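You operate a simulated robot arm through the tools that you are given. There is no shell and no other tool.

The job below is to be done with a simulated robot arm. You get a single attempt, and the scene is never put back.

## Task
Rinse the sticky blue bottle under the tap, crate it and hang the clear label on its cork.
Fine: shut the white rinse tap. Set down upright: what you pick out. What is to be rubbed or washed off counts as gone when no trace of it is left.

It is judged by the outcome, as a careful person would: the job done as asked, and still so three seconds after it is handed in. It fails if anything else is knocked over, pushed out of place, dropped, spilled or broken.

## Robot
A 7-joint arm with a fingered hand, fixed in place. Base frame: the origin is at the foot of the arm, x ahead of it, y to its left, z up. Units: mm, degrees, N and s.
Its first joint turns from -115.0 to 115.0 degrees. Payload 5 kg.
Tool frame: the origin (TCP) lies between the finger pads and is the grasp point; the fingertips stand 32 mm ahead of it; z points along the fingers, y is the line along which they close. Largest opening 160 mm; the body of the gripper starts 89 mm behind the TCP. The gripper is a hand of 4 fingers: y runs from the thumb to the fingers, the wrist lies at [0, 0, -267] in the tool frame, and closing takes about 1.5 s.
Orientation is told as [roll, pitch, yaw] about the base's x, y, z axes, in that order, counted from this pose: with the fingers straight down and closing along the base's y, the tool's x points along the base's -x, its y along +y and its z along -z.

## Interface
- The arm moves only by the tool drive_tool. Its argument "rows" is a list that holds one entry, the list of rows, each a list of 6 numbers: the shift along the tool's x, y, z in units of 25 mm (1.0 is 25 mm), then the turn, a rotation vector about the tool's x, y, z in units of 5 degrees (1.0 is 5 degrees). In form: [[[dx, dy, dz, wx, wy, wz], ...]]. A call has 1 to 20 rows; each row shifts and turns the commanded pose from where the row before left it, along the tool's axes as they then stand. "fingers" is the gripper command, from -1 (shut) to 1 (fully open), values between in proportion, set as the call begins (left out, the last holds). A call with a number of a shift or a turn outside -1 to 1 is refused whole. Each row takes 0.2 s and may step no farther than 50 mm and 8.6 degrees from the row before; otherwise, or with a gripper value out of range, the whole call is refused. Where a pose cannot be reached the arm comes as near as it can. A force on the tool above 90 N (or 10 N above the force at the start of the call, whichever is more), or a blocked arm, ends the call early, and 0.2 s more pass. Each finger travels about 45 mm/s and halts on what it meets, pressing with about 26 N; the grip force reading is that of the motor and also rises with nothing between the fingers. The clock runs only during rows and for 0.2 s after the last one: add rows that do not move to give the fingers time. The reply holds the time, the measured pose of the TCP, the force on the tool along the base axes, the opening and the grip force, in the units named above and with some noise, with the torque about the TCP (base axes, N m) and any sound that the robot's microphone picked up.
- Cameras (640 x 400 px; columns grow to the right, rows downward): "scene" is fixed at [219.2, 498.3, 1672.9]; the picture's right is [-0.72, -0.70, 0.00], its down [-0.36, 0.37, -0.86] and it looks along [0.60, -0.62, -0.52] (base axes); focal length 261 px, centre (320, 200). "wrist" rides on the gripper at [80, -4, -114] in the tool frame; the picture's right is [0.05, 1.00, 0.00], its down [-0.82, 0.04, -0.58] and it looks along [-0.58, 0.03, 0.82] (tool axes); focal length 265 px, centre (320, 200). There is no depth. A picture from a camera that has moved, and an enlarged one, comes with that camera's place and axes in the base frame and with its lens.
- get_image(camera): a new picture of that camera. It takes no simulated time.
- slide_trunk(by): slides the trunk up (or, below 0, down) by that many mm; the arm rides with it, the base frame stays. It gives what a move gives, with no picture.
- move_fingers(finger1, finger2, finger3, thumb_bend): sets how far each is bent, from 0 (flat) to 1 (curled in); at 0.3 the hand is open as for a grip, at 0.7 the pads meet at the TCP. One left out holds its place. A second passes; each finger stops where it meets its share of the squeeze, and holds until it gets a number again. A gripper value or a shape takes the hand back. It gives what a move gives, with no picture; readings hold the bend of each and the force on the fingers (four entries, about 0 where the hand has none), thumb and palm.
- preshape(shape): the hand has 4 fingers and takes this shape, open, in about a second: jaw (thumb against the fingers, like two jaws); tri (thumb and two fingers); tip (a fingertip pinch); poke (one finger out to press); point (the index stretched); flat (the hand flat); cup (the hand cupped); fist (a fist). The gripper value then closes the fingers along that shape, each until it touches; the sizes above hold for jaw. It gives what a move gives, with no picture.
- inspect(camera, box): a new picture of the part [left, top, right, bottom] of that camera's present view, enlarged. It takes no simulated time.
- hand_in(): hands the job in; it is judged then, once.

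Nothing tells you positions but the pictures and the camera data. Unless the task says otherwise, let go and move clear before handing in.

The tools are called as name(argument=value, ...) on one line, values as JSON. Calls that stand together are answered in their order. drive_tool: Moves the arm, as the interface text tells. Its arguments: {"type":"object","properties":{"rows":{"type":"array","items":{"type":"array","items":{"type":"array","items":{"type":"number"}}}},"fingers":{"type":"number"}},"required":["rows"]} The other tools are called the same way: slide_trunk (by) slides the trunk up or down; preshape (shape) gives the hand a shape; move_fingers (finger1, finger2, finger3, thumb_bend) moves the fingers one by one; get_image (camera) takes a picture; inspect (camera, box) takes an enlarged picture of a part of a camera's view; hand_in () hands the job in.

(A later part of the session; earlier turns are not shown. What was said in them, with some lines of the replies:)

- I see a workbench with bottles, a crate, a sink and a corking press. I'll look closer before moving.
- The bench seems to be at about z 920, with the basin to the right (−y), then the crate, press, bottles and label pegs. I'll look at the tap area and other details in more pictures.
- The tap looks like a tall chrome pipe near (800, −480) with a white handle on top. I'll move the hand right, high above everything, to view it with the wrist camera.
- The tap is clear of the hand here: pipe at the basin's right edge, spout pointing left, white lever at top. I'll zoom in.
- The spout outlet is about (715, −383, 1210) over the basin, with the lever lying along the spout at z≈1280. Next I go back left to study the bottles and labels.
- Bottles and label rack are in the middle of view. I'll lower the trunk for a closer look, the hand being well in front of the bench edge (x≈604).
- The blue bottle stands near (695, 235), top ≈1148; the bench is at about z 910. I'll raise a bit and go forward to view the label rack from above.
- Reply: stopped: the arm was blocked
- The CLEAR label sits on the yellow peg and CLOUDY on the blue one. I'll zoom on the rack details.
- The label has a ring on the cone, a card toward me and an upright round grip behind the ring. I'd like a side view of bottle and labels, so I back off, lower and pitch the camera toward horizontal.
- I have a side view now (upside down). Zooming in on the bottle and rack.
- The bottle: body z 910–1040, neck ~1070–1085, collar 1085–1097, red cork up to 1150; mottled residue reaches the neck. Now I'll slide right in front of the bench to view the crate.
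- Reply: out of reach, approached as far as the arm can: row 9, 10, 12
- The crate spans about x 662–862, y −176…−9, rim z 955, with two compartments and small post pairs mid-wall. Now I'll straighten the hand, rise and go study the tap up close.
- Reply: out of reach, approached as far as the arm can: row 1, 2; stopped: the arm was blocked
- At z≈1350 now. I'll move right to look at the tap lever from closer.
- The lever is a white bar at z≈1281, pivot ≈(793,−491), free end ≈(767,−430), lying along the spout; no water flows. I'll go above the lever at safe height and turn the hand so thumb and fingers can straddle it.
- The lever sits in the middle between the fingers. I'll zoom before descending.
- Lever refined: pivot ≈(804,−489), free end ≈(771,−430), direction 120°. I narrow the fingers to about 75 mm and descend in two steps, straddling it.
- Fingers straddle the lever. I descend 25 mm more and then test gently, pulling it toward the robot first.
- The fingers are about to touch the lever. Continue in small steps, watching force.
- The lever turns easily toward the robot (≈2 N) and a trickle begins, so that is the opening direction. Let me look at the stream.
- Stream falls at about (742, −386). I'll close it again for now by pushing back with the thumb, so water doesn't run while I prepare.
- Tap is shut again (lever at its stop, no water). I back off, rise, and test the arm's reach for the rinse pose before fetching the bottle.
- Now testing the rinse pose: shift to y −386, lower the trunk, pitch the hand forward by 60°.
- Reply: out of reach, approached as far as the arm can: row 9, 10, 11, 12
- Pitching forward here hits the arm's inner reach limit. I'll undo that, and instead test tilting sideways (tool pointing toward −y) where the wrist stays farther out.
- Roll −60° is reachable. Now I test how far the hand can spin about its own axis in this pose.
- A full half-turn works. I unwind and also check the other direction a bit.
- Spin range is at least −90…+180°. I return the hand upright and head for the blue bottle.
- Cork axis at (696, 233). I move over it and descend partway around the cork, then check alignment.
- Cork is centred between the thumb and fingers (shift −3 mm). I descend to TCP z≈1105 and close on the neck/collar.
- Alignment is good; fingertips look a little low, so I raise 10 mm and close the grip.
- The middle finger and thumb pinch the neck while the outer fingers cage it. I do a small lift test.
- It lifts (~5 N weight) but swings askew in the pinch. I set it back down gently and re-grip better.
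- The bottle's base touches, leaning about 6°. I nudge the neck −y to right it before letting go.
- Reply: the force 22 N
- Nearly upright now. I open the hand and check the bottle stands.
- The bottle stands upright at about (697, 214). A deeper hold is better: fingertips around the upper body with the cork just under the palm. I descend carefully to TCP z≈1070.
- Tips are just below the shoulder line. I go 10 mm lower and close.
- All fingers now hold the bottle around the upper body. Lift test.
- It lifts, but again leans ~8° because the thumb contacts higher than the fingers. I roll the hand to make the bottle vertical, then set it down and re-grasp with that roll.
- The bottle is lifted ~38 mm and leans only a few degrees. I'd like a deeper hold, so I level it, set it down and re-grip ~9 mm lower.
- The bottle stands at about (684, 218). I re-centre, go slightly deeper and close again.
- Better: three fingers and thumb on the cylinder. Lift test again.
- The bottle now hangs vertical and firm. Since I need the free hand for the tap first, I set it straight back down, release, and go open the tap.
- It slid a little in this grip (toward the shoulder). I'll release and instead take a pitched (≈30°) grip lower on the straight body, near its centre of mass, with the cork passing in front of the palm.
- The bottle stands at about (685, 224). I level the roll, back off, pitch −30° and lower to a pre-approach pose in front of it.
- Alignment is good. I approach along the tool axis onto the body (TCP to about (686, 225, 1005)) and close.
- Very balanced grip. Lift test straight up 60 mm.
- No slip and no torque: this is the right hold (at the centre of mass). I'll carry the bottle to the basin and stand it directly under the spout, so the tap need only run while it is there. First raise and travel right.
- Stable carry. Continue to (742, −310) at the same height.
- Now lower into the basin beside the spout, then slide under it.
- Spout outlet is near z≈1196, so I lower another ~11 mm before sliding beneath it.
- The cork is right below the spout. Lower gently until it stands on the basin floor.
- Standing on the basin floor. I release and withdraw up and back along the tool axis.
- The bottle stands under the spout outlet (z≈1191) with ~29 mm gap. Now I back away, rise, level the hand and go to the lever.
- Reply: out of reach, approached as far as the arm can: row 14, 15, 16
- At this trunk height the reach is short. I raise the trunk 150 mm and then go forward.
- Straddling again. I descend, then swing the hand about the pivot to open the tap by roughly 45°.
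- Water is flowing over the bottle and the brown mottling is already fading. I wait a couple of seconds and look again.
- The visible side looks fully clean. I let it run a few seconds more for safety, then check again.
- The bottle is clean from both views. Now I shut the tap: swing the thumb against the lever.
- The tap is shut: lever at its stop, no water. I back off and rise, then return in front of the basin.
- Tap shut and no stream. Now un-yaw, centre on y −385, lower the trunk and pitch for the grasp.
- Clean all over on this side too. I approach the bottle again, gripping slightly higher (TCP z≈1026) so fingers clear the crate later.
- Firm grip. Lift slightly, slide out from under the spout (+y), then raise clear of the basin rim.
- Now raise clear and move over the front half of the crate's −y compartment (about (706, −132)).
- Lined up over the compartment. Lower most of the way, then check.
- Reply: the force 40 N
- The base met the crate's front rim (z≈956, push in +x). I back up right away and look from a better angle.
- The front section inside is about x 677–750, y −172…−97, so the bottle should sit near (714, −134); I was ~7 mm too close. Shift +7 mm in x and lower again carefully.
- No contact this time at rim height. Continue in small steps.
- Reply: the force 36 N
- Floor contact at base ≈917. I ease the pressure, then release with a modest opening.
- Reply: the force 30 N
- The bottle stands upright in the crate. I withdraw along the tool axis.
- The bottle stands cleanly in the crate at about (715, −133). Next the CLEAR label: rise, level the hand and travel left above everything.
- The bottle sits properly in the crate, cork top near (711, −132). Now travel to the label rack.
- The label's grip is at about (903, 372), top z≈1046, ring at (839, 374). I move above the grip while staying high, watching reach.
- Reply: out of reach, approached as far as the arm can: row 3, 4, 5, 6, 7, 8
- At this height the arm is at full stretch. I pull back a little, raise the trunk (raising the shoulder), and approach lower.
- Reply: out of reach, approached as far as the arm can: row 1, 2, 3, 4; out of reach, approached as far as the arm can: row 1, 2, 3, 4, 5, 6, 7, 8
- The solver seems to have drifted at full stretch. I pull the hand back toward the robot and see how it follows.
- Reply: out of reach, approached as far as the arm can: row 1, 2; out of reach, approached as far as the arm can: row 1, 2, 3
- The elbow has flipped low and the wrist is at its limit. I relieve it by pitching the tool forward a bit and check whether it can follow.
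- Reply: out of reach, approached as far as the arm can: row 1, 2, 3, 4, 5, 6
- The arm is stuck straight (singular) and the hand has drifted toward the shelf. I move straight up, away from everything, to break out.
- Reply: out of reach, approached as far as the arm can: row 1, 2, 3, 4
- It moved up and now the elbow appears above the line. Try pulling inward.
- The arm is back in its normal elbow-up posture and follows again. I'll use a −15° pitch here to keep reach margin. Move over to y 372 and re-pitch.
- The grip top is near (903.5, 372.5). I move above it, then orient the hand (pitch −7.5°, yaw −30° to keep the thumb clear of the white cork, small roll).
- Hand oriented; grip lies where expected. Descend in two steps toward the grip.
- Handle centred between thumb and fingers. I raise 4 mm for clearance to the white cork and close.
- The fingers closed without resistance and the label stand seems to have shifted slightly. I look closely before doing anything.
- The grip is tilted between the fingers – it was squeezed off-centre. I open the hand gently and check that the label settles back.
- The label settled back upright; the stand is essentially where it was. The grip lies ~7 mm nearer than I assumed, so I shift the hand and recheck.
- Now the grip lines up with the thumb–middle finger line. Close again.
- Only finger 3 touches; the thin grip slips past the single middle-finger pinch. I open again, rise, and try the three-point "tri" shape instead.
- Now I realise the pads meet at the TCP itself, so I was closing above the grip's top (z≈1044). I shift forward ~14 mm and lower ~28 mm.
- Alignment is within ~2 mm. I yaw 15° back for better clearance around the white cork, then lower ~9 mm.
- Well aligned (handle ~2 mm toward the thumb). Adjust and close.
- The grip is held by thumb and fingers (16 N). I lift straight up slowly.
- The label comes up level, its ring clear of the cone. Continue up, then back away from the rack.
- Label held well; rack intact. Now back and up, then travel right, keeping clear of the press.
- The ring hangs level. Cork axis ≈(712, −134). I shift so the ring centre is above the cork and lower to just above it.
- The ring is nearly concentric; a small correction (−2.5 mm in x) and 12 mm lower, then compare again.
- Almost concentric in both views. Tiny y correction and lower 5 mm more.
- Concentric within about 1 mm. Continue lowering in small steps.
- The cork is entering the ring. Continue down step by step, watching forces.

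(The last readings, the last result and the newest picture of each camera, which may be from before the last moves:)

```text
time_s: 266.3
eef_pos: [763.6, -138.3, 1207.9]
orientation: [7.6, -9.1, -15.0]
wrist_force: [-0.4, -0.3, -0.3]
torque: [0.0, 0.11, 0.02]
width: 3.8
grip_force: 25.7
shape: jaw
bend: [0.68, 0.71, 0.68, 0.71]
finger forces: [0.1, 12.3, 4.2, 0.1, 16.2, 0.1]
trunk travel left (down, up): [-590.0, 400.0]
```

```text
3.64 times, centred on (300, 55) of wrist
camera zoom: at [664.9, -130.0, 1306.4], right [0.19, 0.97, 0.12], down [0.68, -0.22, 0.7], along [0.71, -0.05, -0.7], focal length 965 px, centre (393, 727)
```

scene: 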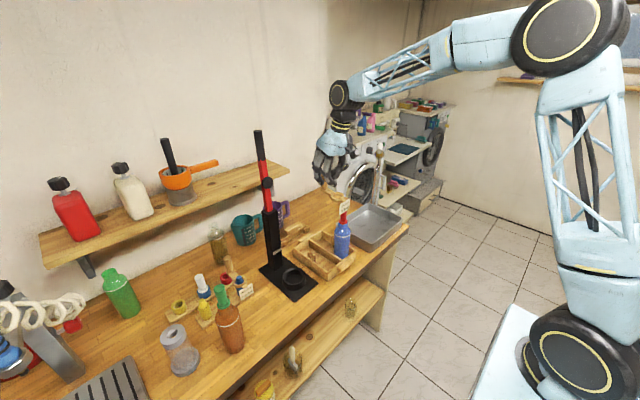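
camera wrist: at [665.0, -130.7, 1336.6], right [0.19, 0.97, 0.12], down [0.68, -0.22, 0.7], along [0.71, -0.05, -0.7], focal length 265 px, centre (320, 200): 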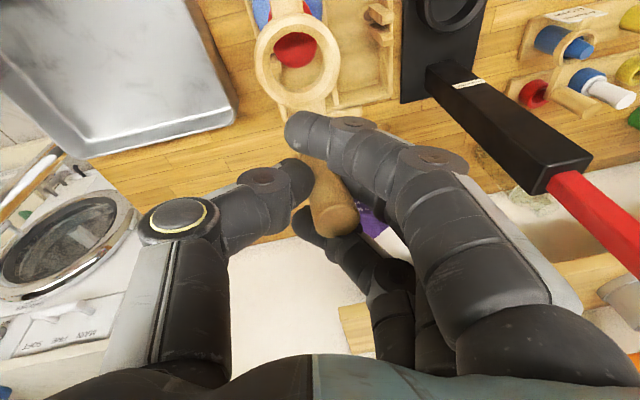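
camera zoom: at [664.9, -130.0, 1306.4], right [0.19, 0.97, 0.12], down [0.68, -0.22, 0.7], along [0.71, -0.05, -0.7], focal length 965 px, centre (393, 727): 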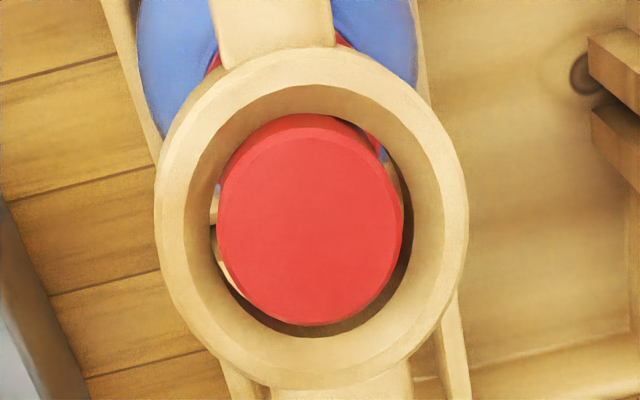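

The ring is around the cork. Small correction (−2 mm x) and keep lowering.

drive_tool(rows=[[[0.067, -0.042, 0.188, 0, 0, 0], [0.067, -0.042, 0.188, 0, 0, 0], [0, 0, 0, 0, 0, 0]]])

inspect(camera="scene", box=[325, 190, 365, 230])

inspect(camera="wrist", box=[240, 0, 360, 110])

```text
time_s: 267.1
eef_pos: [762.1, -138.6, 1198.4]
orientation: [7.6, -9.0, -15.0]
wrist_force: [-0.7, -0.1, -0.1]
torque: [-0.01, 0.0, -0.02]
width: 3.6
grip_force: 25.6
shape: jaw
bend: [0.68, 0.71, 0.68, 0.71]
finger forces: [0.1, 11.8, 3.0, 0.0, 15.3, 0.0]
trunk travel left (down, up): [-590.0, 400.0]
```

```text
10.00 times, centred on (345, 210) of scene
camera zoom: at [219.2, 498.3, 1672.9], right [-0.72, -0.7, 0.0], down [-0.36, 0.37, -0.86], along [0.6, -0.62, -0.52], focal length 2606 px, centre (70, 100)
```

zoom: 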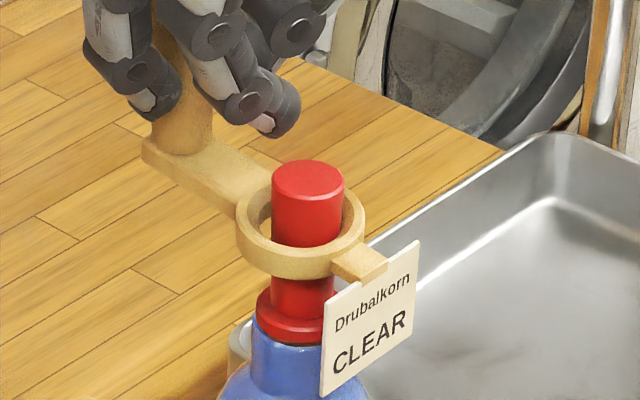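

```text
3.64 times, centred on (300, 55) of wrist
camera zoom: at [662.7, -129.9, 1296.5], right [0.19, 0.97, 0.12], down [0.68, -0.22, 0.7], along [0.71, -0.05, -0.7], focal length 965 px, centre (393, 727)
```

zoom: 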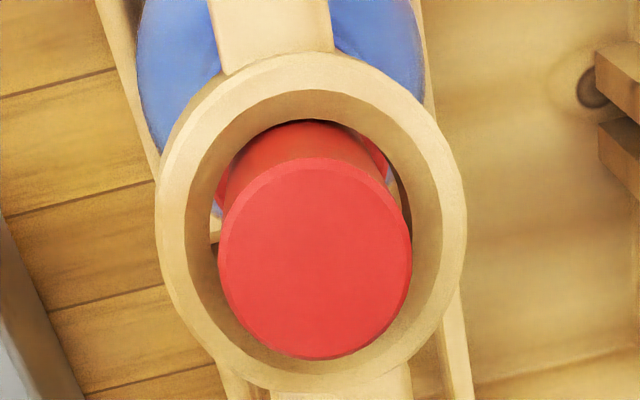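

Free and centred. Lower further toward the collar.

drive_tool(rows=[[[0.035, -0.027, 0.196, 0, 0, 0], [0.035, -0.027, 0.196, 0, 0, 0], [0, 0, 0, 0, 0, 0]]])

drive_tool(rows=[[[0.035, -0.027, 0.196, 0, 0, 0], [0, 0, 0, 0, 0, 0]]])

inspect(camera="scene", box=[325, 190, 365, 230])

inspect(camera="wrist", box=[240, 0, 360, 110])

```text
time_s: 267.9
eef_pos: [762.0, -141.2, 1188.6]
orientation: [7.6, -9.0, -15.0]
wrist_force: [0.4, -0.3, 0.7]
torque: [-0.01, 0.01, 0.02]
width: 3.9
grip_force: 26.6
shape: jaw
bend: [0.68, 0.71, 0.68, 0.71]
finger forces: [0.0, 11.9, 3.0, 0.0, 15.3, 0.0]
trunk travel left (down, up): [-590.0, 400.0]
```

```text
time_s: 268.5
eef_pos: [761.7, -140.9, 1182.4]
orientation: [7.6, -9.2, -15.1]
wrist_force: [1.5, 0.2, 0.3]
torque: [0.01, 0.0, 0.03]
width: 3.7
grip_force: 25.5
shape: jaw
bend: [0.69, 0.71, 0.68, 0.71]
finger forces: [0.9, 11.9, 3.0, 0.1, 15.2, 0.0]
trunk travel left (down, up): [-590.0, 400.0]
```

```text
10.00 times, centred on (345, 210) of scene
camera zoom: at [219.2, 498.3, 1672.9], right [-0.72, -0.7, 0.0], down [-0.36, 0.37, -0.86], along [0.6, -0.62, -0.52], focal length 2606 px, centre (70, 100)
```

zoom: 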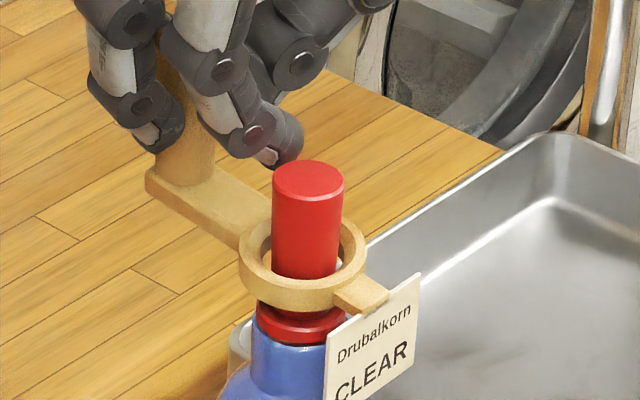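

```text
3.64 times, centred on (300, 55) of wrist
camera zoom: at [662.2, -131.7, 1281.7], right [0.19, 0.97, 0.12], down [0.68, -0.22, 0.7], along [0.71, -0.05, -0.7], focal length 965 px, centre (393, 727)
```

zoom: 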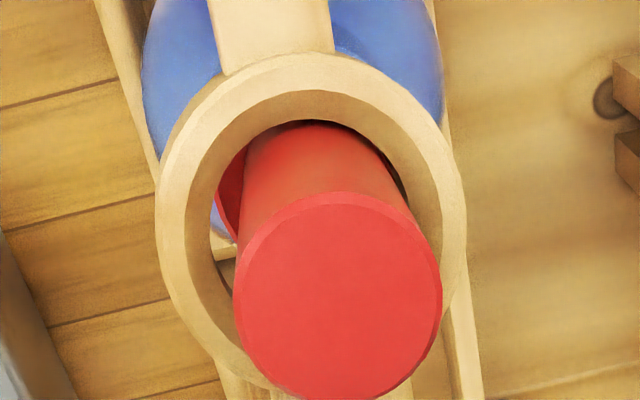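

Finger 1 is just touching the cork's side. I raise 15 mm (the ring still on the cork), open only finger 1, then lower fully.

drive_tool(rows=[[[-0.046, 0.04, -0.294, 0, 0, 0], [-0.046, 0.04, -0.294, 0, 0, 0], [0, 0, 0, 0, 0, 0]]])

move_fingers(finger1=0.45)

get_image(camera="wrist")

inspect(camera="scene", box=[315, 180, 375, 240])

```text
time_s: 269.3
eef_pos: [760.0, -139.7, 1198.2]
orientation: [7.6, -9.1, -15.0]
wrist_force: [0.1, -1.0, -0.1]
torque: [-0.01, 0.01, 0.01]
width: 3.5
grip_force: 26.1
shape: jaw
bend: [0.69, 0.71, 0.68, 0.71]
finger forces: [0.1, 11.9, 3.0, 0.0, 15.2, 0.0]
trunk travel left (down, up): [-590.0, 400.0]
```

```text
time_s: 270.3
eef_pos: [760.4, -141.2, 1198.4]
orientation: [7.6, -9.1, -14.9]
wrist_force: [0.4, 0.6, 0.5]
torque: [0.0, 0.01, -0.05]
width: 66.5
grip_force: 14.8
shape: fingers
bend: [0.45, 0.71, 0.68, 0.71]
finger forces: [0.1, 12.0, 3.0, 0.0, 15.2, 0.0]
trunk travel left (down, up): [-590.0, 400.0]
```

```text
taken
camera wrist: at [660.8, -131.5, 1296.2], right [0.19, 0.97, 0.12], down [0.68, -0.22, 0.7], along [0.71, -0.05, -0.7], focal length 265 px, centre (320, 200)
```

wrist: 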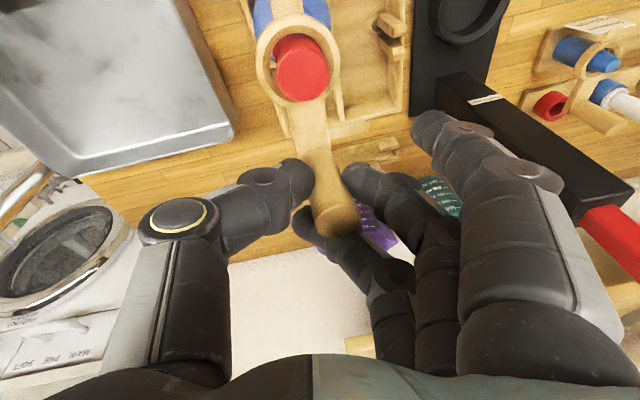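

```text
6.67 times, centred on (345, 210) of scene
camera zoom: at [219.2, 498.3, 1672.9], right [-0.72, -0.7, 0.0], down [-0.36, 0.37, -0.86], along [0.6, -0.62, -0.52], focal length 1737 px, centre (153, 133)
```

zoom: 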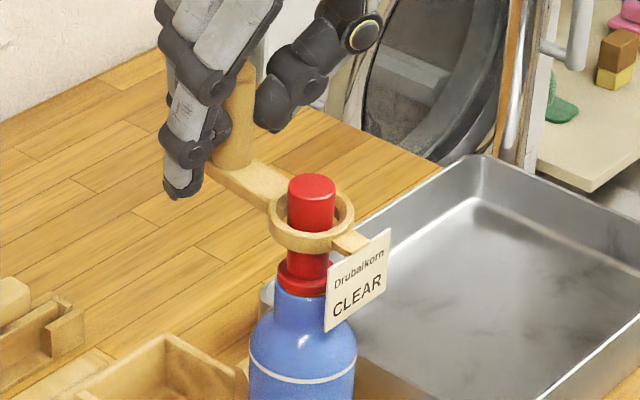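

Finger 1 is out of the way and the grip holds. Lower again toward the collar.

drive_tool(rows=[[[0.035, -0.027, 0.196, 0, 0, 0], [0.035, -0.027, 0.196, 0, 0, 0], [0.035, -0.027, 0.196, 0, 0, 0], [0.035, -0.027, 0.196, 0, 0, 0], [0, 0, 0, 0, 0, 0]]])

inspect(camera="scene", box=[325, 190, 365, 230])

inspect(camera="wrist", box=[230, 0, 390, 130])

```text
time_s: 271.5
eef_pos: [761.2, -141.1, 1179.1]
orientation: [7.7, -9.1, -15.0]
wrist_force: [0.3, -0.2, -0.4]
torque: [-0.01, 0.03, -0.03]
width: 66.2
grip_force: 15.2
shape: fingers
bend: [0.45, 0.71, 0.68, 0.71]
finger forces: [0.0, 12.0, 2.9, 0.0, 15.2, 0.0]
trunk travel left (down, up): [-590.0, 400.0]
```

```text
10.00 times, centred on (345, 210) of scene
camera zoom: at [219.2, 498.3, 1672.9], right [-0.72, -0.7, 0.0], down [-0.36, 0.37, -0.86], along [0.6, -0.62, -0.52], focal length 2606 px, centre (70, 100)
```

zoom: 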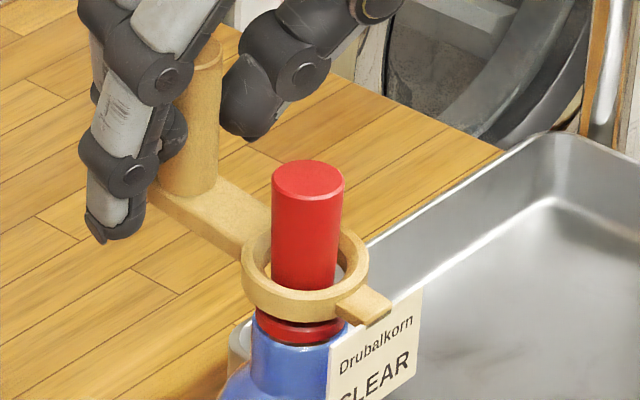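

```text
3.08 times, centred on (310, 65) of wrist
camera zoom: at [660.9, -132.0, 1277.4], right [0.19, 0.97, 0.12], down [0.68, -0.22, 0.7], along [0.71, -0.05, -0.7], focal length 817 px, centre (351, 615)
```

zoom: 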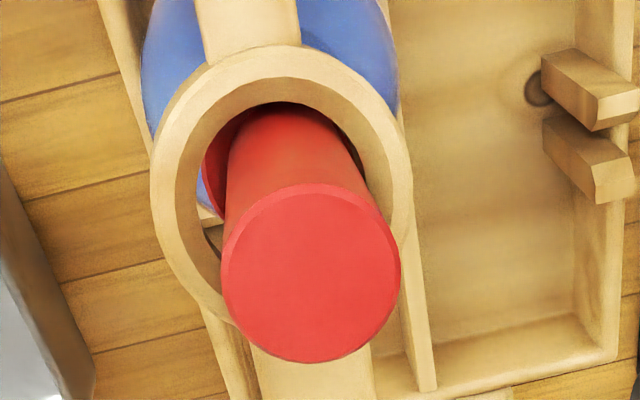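

drive_tool(rows=[[[0.027, -0.021, 0.157, 0, 0, 0], [0.027, -0.021, 0.157, 0, 0, 0], [0, 0, 0, 0, 0, 0]]])

drive_tool(rows=[[[0.02, -0.016, 0.118, 0, 0, 0], [0, 0, 0, 0, 0, 0]]])

inspect(camera="scene", box=[325, 190, 365, 230])

```text
time_s: 272.3
eef_pos: [761.3, -140.1, 1170.8]
orientation: [7.6, -9.2, -15.1]
wrist_force: [2.1, 0.2, 7.4]
torque: [0.03, -0.09, 0.0]
width: 66.2
grip_force: 16.4
shape: fingers
bend: [0.45, 0.71, 0.68, 0.71]
finger forces: [0.1, 12.3, 5.6, 0.0, 15.7, 0.0]
trunk travel left (down, up): [-590.0, 400.0]
```

```text
time_s: 272.9
eef_pos: [761.9, -140.8, 1170.1]
orientation: [7.6, -9.1, -15.0]
wrist_force: [5.9, -0.9, 18.7]
torque: [0.07, -0.17, 0.02]
width: 65.0
grip_force: 20.5
shape: fingers
bend: [0.45, 0.71, 0.68, 0.72]
finger forces: [0.0, 13.6, 10.2, 0.0, 16.9, 0.1]
trunk travel left (down, up): [-590.0, 400.0]
```

```text
10.00 times, centred on (345, 210) of scene
camera zoom: at [219.2, 498.3, 1672.9], right [-0.72, -0.7, 0.0], down [-0.36, 0.37, -0.86], along [0.6, -0.62, -0.52], focal length 2606 px, centre (70, 100)
```

zoom: 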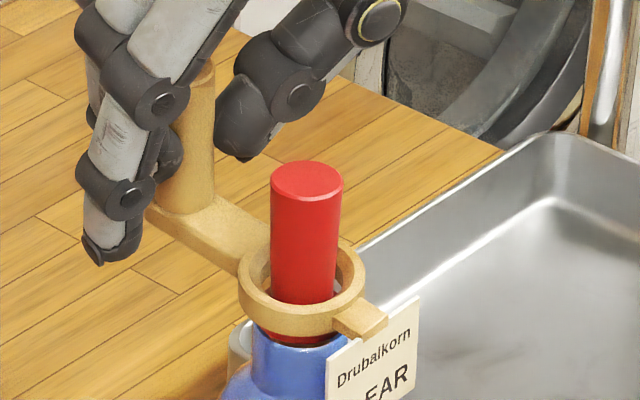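

The ring rests on the cork's collar. I relieve the pressure, then open the hand.

drive_tool(rows=[[[-0.022, 0.018, -0.13, 0, 0, 0], [0, 0, 0, 0, 0, 0]]])

drive_tool(rows=[[[0, 0, 0, 0, 0, 0], [0, 0, 0, 0, 0, 0], [0, 0, 0, 0, 0, 0], [0, 0, 0, 0, 0, 0], [0, 0, 0, 0, 0, 0]]], fingers=-0.2)

get_image(camera="wrist")

inspect(camera="scene", box=[315, 180, 375, 240])

```text
time_s: 273.5
eef_pos: [760.3, -138.9, 1171.5]
orientation: [7.7, -9.0, -15.0]
wrist_force: [2.8, -1.9, 7.5]
torque: [-0.02, -0.09, 0.06]
width: 65.2
grip_force: 17.3
shape: fingers
bend: [0.45, 0.71, 0.68, 0.72]
finger forces: [0.0, 13.2, 6.2, 0.0, 15.8, 0.0]
trunk travel left (down, up): [-590.0, 400.0]
```

```text
time_s: 274.7
eef_pos: [761.1, -140.2, 1170.9]
orientation: [7.7, -9.2, -15.0]
wrist_force: [-0.1, 0.1, 0.0]
torque: [-0.02, 0.02, 0.01]
width: 63.1
grip_force: 0.0
shape: jaw
bend: [0.73, 0.73, 0.73, 0.7]
finger forces: [0.0, 0.0, 0.0, 0.1, 0.1, 0.1]
trunk travel left (down, up): [-590.0, 400.0]
```

```text
taken
camera wrist: at [661.5, -131.0, 1269.4], right [0.19, 0.97, 0.12], down [0.68, -0.22, 0.7], along [0.71, -0.05, -0.7], focal length 265 px, centre (320, 200)
```

wrist: 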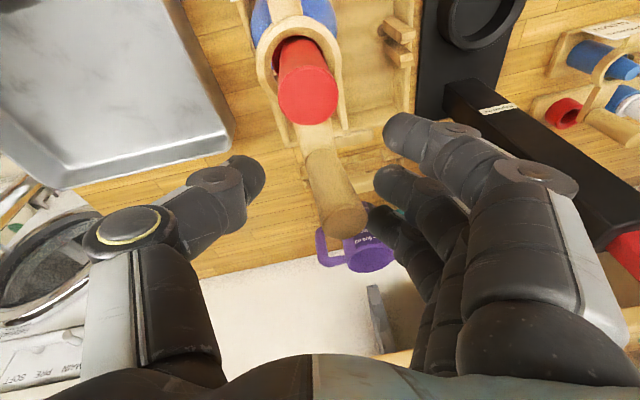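

```text
6.67 times, centred on (345, 210) of scene
camera zoom: at [219.2, 498.3, 1672.9], right [-0.72, -0.7, 0.0], down [-0.36, 0.37, -0.86], along [0.6, -0.62, -0.52], focal length 1737 px, centre (153, 133)
```

zoom: 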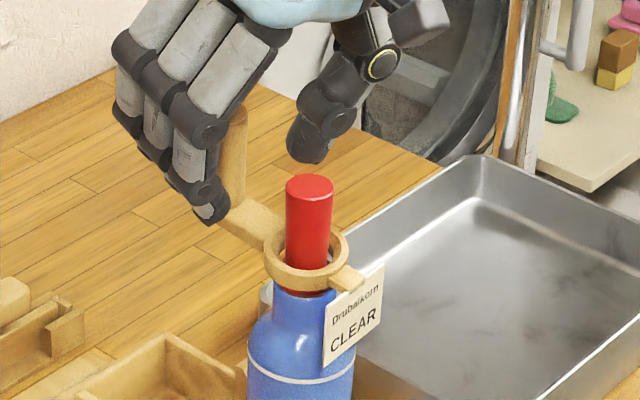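

The label hangs level on the cork, resting on its collar, and the hand is free. I withdraw straight up.

drive_tool(rows=[[[-0.077, 0.067, -0.49, 0, 0, 0], [-0.153, 0.134, -0.979, 0, 0, 0], [-0.153, 0.134, -0.979, 0, 0, 0], [-0.153, 0.134, -0.979, 0, 0, 0], [-0.153, 0.134, -0.979, 0, 0, 0], [-0.153, 0.134, -0.979, 0, 0, 0], [0, 0, 0, 0, 0, 0]]])

get_image(camera="wrist")

get_image(camera="scene")

inspect(camera="scene", box=[290, 180, 390, 280])

```text
time_s: 276.3
eef_pos: [762.5, -139.4, 1306.3]
orientation: [7.6, -9.1, -14.9]
wrist_force: [0.0, 0.0, 0.6]
torque: [0.01, 0.01, -0.02]
width: 63.2
grip_force: 0.1
shape: jaw
bend: [0.73, 0.73, 0.73, 0.7]
finger forces: [0.1, 0.0, 0.0, 0.0, 0.0, 0.1]
trunk travel left (down, up): [-590.0, 400.0]
```

```text
taken
camera wrist: at [662.7, -130.9, 1404.0], right [0.19, 0.97, 0.12], down [0.68, -0.22, 0.7], along [0.71, -0.05, -0.7], focal length 265 px, centre (320, 200)
```

wrist: 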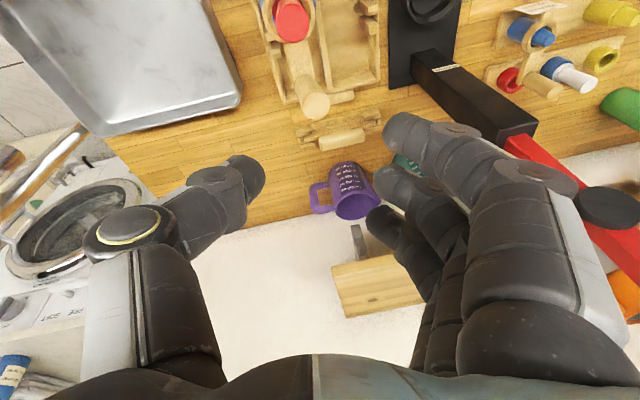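

```text
taken
```

scene: 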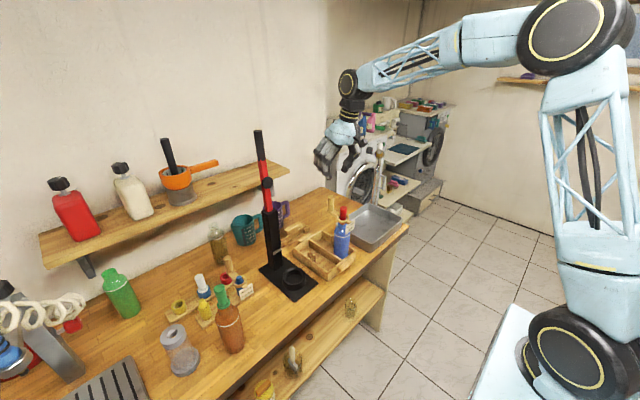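

```text
4.00 times, centred on (340, 230) of scene
camera zoom: at [219.2, 498.3, 1672.9], right [-0.72, -0.7, 0.0], down [-0.36, 0.37, -0.86], along [0.6, -0.62, -0.52], focal length 1042 px, centre (240, 80)
```

zoom: 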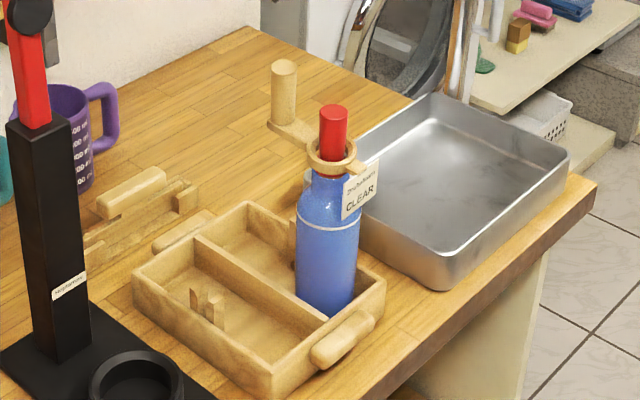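

Everything is placed: bottle upright in the crate, CLEAR label on its cork, tap shut. For a last check of the bottle's far side, I turn the hand around (high above) to look from behind.

drive_tool(rows=[[[0, 0, -0.5, 0, 0, 1], [0, 0, -0.5, 0, 0, 1], [0, 0, 0, 0, 0, 1], [0, 0, 0, 0, 0, 1], [0, 0, 0, 0, 0, 1], [0, 0, 0, 0, 0, 1], [0, 0, 0, 0, 0, 1], [0, 0, 0, 0, 0, 1], [0, 0, 0, 0, 0, 1], [0, 0, 0, 0, 0, 1], [0, 0, 0, 0, 0, 1], [0, 0, 0, 0, 0, 1], [0, 0, 0, 0, 0, 1], [0, 0, 0, 0, 0, 1], [0, 0, 0, 0, 0, 1], [0, 0, 0, 0, 0, 1], [0, 0, 0, 0, 0, 1], [0, 0, 0, 0, 0, 1], [0, 0, 0, 0, 0, 1], [0, 0, 0, 0, 0, 0]]])

drive_tool(rows=[[[0, 0, 0, 0, 0, 1], [0, 0, 0, 0, 0, 1], [0, 0, 0, 0, 0, 1], [0, 0, 0, 0, 0, 1], [0, 0, 0, 0, 0, 1], [0, 0, 0, 0, 0, 1], [0, 0, 0, 0, 0, 1], [0, 0, 0, 0, 0, 1], [0, 0, 0, 0, 0, 1], [0, 0, 0, 0, 0, 0]]])

get_image(camera="wrist")

```text
time_s: 280.5
eef_pos: [755.3, -142.1, 1332.3]
orientation: [8.4, 8.2, -109.0]
wrist_force: [-0.4, 0.0, -0.3]
torque: [0.01, 0.0, -0.01]
width: 63.2
grip_force: 0.1
shape: jaw
bend: [0.73, 0.73, 0.73, 0.7]
finger forces: [0.1, 0.0, 0.1, 0.0, 0.1, 0.0]
trunk travel left (down, up): [-590.0, 400.0]
```

```text
time_s: 282.7
eef_pos: [755.5, -141.1, 1332.2]
orientation: [0.0, 11.8, -154.5]
wrist_force: [-0.5, 0.0, 0.3]
torque: [0.02, -0.02, -0.02]
width: 63.6
grip_force: 0.0
shape: jaw
bend: [0.73, 0.73, 0.73, 0.7]
finger forces: [0.0, 0.0, 0.0, 0.1, 0.0, 0.0]
trunk travel left (down, up): [-590.0, 400.0]
```

```text
taken
camera wrist: at [803.0, -111.3, 1460.3], right [0.48, -0.88, 0.01], down [-0.81, -0.43, 0.4], along [-0.35, -0.2, -0.92], focal length 265 px, centre (320, 200)
```

wrist: 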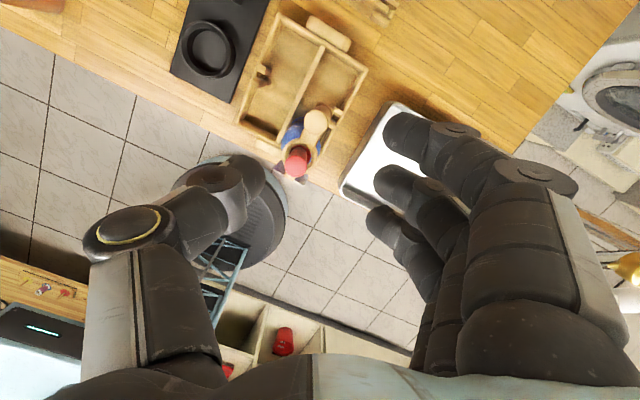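

drive_tool(rows=[[[0, 0, 0, 0, -1, 0], [0, 0, 0, 0, -1, 0], [0, 0, 0, 0, -1, 0], [0, 0, 0, 0, -1, 0], [0, 0, 0, 0, -1, 0], [0, 0, 0, 0, -1, 0], [0, 0, 0, 0, -1, 0], [0, 0, 0, 0, 0, 0]]])

get_image(camera="wrist")

```text
time_s: 284.5
eef_pos: [754.5, -141.7, 1333.7]
orientation: [0.1, -23.3, -154.5]
wrist_force: [0.2, -0.4, 0.1]
torque: [0.02, -0.05, -0.02]
width: 63.2
grip_force: 0.1
shape: jaw
bend: [0.73, 0.73, 0.73, 0.7]
finger forces: [0.0, 0.0, 0.0, 0.0, 0.1, 0.0]
trunk travel left (down, up): [-590.0, 400.0]
```

```text
taken
camera wrist: at [859.7, -84.1, 1406.2], right [0.47, -0.88, -0.02], down [-0.45, -0.26, 0.85], along [-0.76, -0.4, -0.52], focal length 265 px, centre (320, 200)
```

wrist: 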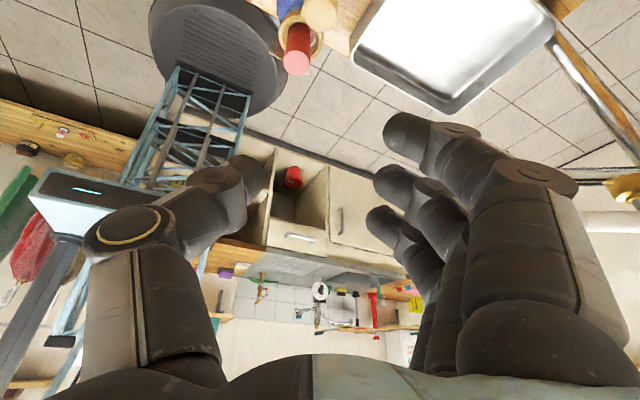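

drive_tool(rows=[[[0, 0, 0, 0, 1, 0], [0, 0, 0, 0, 1, 0], [0, 0, 0, 0, 1, 0], [0, 0, 0, 0, 0, 0]]])

inspect(camera="wrist", box=[230, 0, 370, 120])

```text
time_s: 285.5
eef_pos: [756.0, -141.6, 1332.7]
orientation: [0.1, -8.2, -154.4]
wrist_force: [0.1, -0.1, 0.3]
torque: [-0.02, 0.02, 0.0]
width: 63.3
grip_force: 0.1
shape: jaw
bend: [0.73, 0.73, 0.73, 0.7]
finger forces: [0.1, 0.0, 0.0, 0.0, 0.0, 0.0]
trunk travel left (down, up): [-590.0, 400.0]
```

```text
3.33 times, centred on (300, 60) of wrist
camera zoom: at [839.4, -94.1, 1433.7], right [0.48, -0.88, -0.01], down [-0.64, -0.35, 0.69], along [-0.61, -0.32, -0.73], focal length 885 px, centre (387, 667)
```

zoom: 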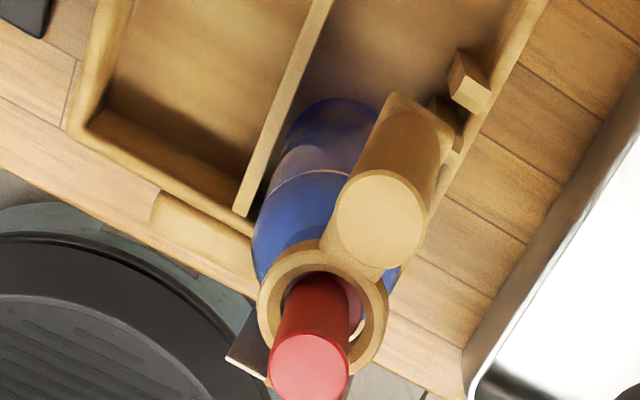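

inspect(camera="wrist", box=[275, 25, 345, 85])

inspect(camera="scene", box=[320, 200, 370, 260])

```text
6.67 times, centred on (310, 55) of wrist
camera zoom: at [839.4, -94.1, 1433.7], right [0.48, -0.88, -0.01], down [-0.64, -0.35, 0.69], along [-0.61, -0.32, -0.73], focal length 1769 px, centre (387, 1167)
```

zoom: 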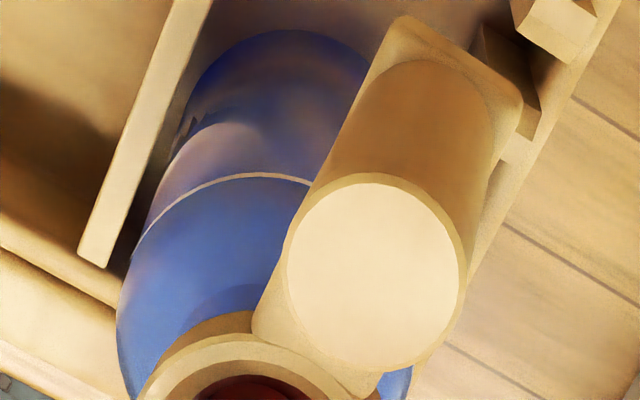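

```text
6.67 times, centred on (345, 230) of scene
camera zoom: at [219.2, 498.3, 1672.9], right [-0.72, -0.7, 0.0], down [-0.36, 0.37, -0.86], along [0.6, -0.62, -0.52], focal length 1737 px, centre (153, 0)
```

zoom: 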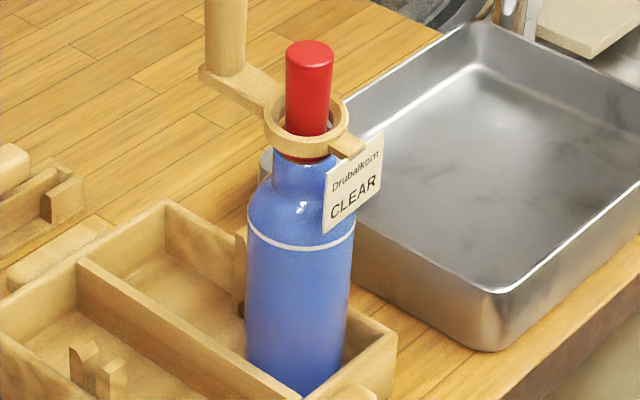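

The far side shows only clean, glossy blue glass. Now I check the rest of the bench against the start.

inspect(camera="scene", box=[160, 250, 260, 350])

inspect(camera="scene", box=[260, 140, 420, 300])

inspect(camera="scene", box=[340, 120, 420, 220])

```text
4.00 times, centred on (210, 300) of scene
camera zoom: at [219.2, 498.3, 1672.9], right [-0.72, -0.7, 0.0], down [-0.36, 0.37, -0.86], along [0.6, -0.62, -0.52], focal length 1042 px, centre (760, -200)
```

zoom: 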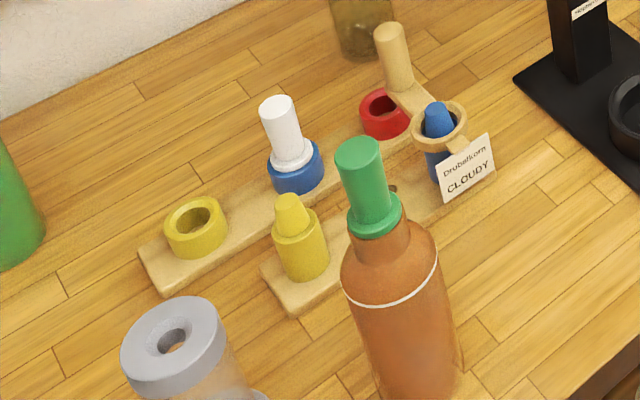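

```text
2.50 times, centred on (340, 220) of scene
camera zoom: at [219.2, 498.3, 1672.9], right [-0.72, -0.7, 0.0], down [-0.36, 0.37, -0.86], along [0.6, -0.62, -0.52], focal length 651 px, centre (270, 150)
```

zoom: 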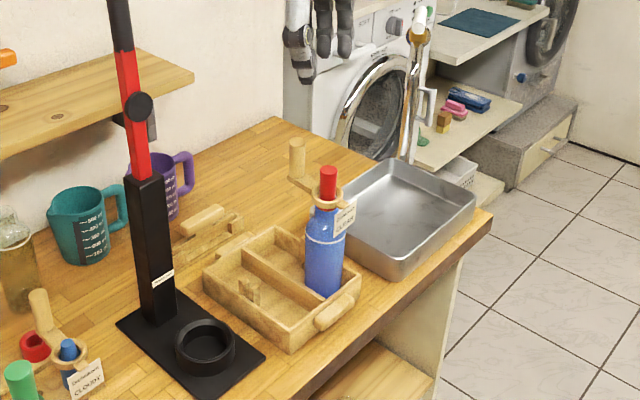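

```text
4.00 times, centred on (380, 170) of scene
camera zoom: at [219.2, 498.3, 1672.9], right [-0.72, -0.7, 0.0], down [-0.36, 0.37, -0.86], along [0.6, -0.62, -0.52], focal length 1042 px, centre (80, 320)
```

zoom: 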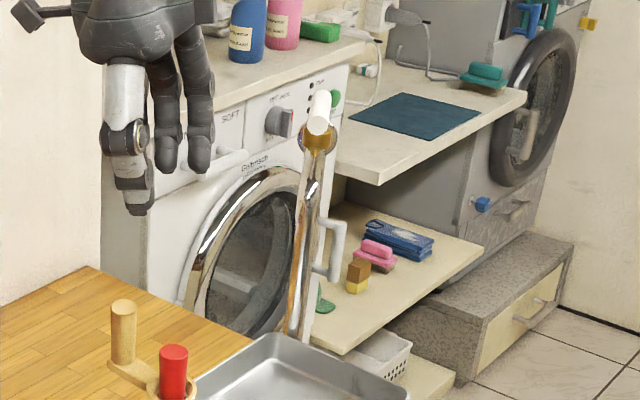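

All else is in place: tap lever shut, rack within a few millimetres of where it was. I raise the hand and move clear.

drive_tool(rows=[[[0, 0, -1, 0, 0, 0], [0, 0, -1, 0, 0, 0], [0, 0, -1, 0, 0, 0], [-0.893, -0.432, 0.129, 0, 0, 0], [-0.893, -0.432, 0.129, 0, 0, 0], [-0.893, -0.432, 0.129, 0, 0, 0], [-0.893, -0.432, 0.129, 0, 0, 0], [-0.893, -0.432, 0.129, 0, 0, 0], [-0.893, -0.432, 0.129, 0, 0, 0], [-0.893, -0.432, 0.129, 0, 0, 0], [0, 0, 0, 0, 0, 0], [0, 0, 0, 0, 0, 0]]])

get_image(camera="scene")

inspect(camera="scene", box=[290, 180, 390, 280])

```text
time_s: 288.1
eef_pos: [591.5, -135.9, 1407.7]
orientation: [0.2, -8.3, -154.4]
wrist_force: [-0.1, 0.1, 0.2]
torque: [0.0, 0.06, 0.0]
width: 63.3
grip_force: 0.0
shape: jaw
bend: [0.73, 0.73, 0.73, 0.7]
finger forces: [0.0, 0.0, 0.0, 0.0, 0.0, 0.0]
trunk travel left (down, up): [-590.0, 400.0]
```

```text
taken
```

scene: 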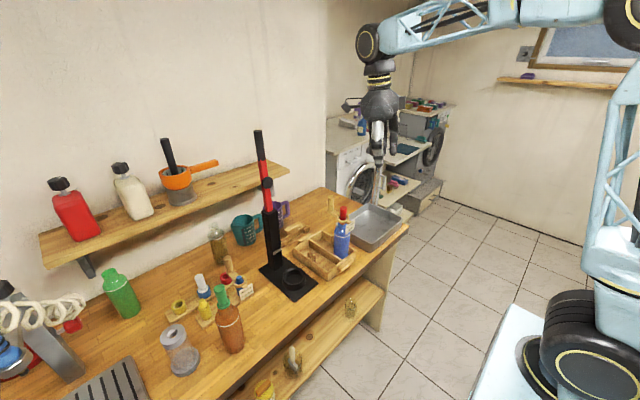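

```text
4.00 times, centred on (340, 230) of scene
camera zoom: at [219.2, 498.3, 1672.9], right [-0.72, -0.7, 0.0], down [-0.36, 0.37, -0.86], along [0.6, -0.62, -0.52], focal length 1042 px, centre (240, 80)
```

zoom: 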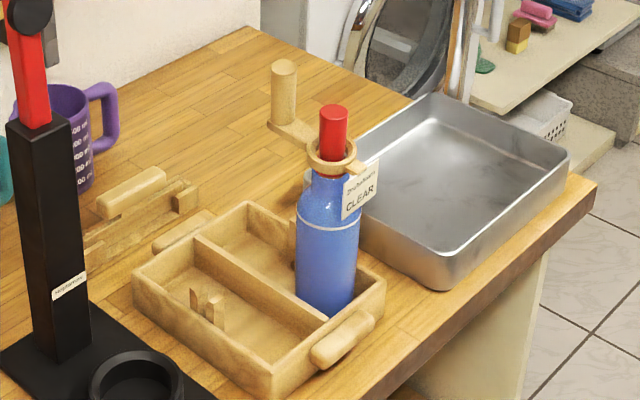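

The blue bottle is clean and stands upright in the crate, with the CLEAR label on its red cork. The white tap is shut and the hand is clear, so I hand the job in.

hand_in()

```text
The job is handed in.
```

The blue bottle is rinsed clean and stands upright in the crate with the CLEAR label on its cork. The white rinse tap is shut, and I have handed the job in.

- **Rinse:** I stood the bottle under the spout and let the water run for several seconds. I looked at it from every side afterwards and saw no residue left.
- **Crate:** The bottle is in the front half of the compartment nearest the basin. On the first try its base came down on the crate's front rim, so I lifted it and lowered it again about 7 mm further back.
- **Label:** The ring sits level on the cork's collar. I missed the label's grip twice before getting hold of it, and those tries nudged the label stand about 4 mm. Nothing on the stand fell or tipped.
- **Tap:** The lever is back at its stop in line with the spout, and no water is running.

Nothing was knocked over, dropped or spilled, and apart from the label stand everything else is where it started.
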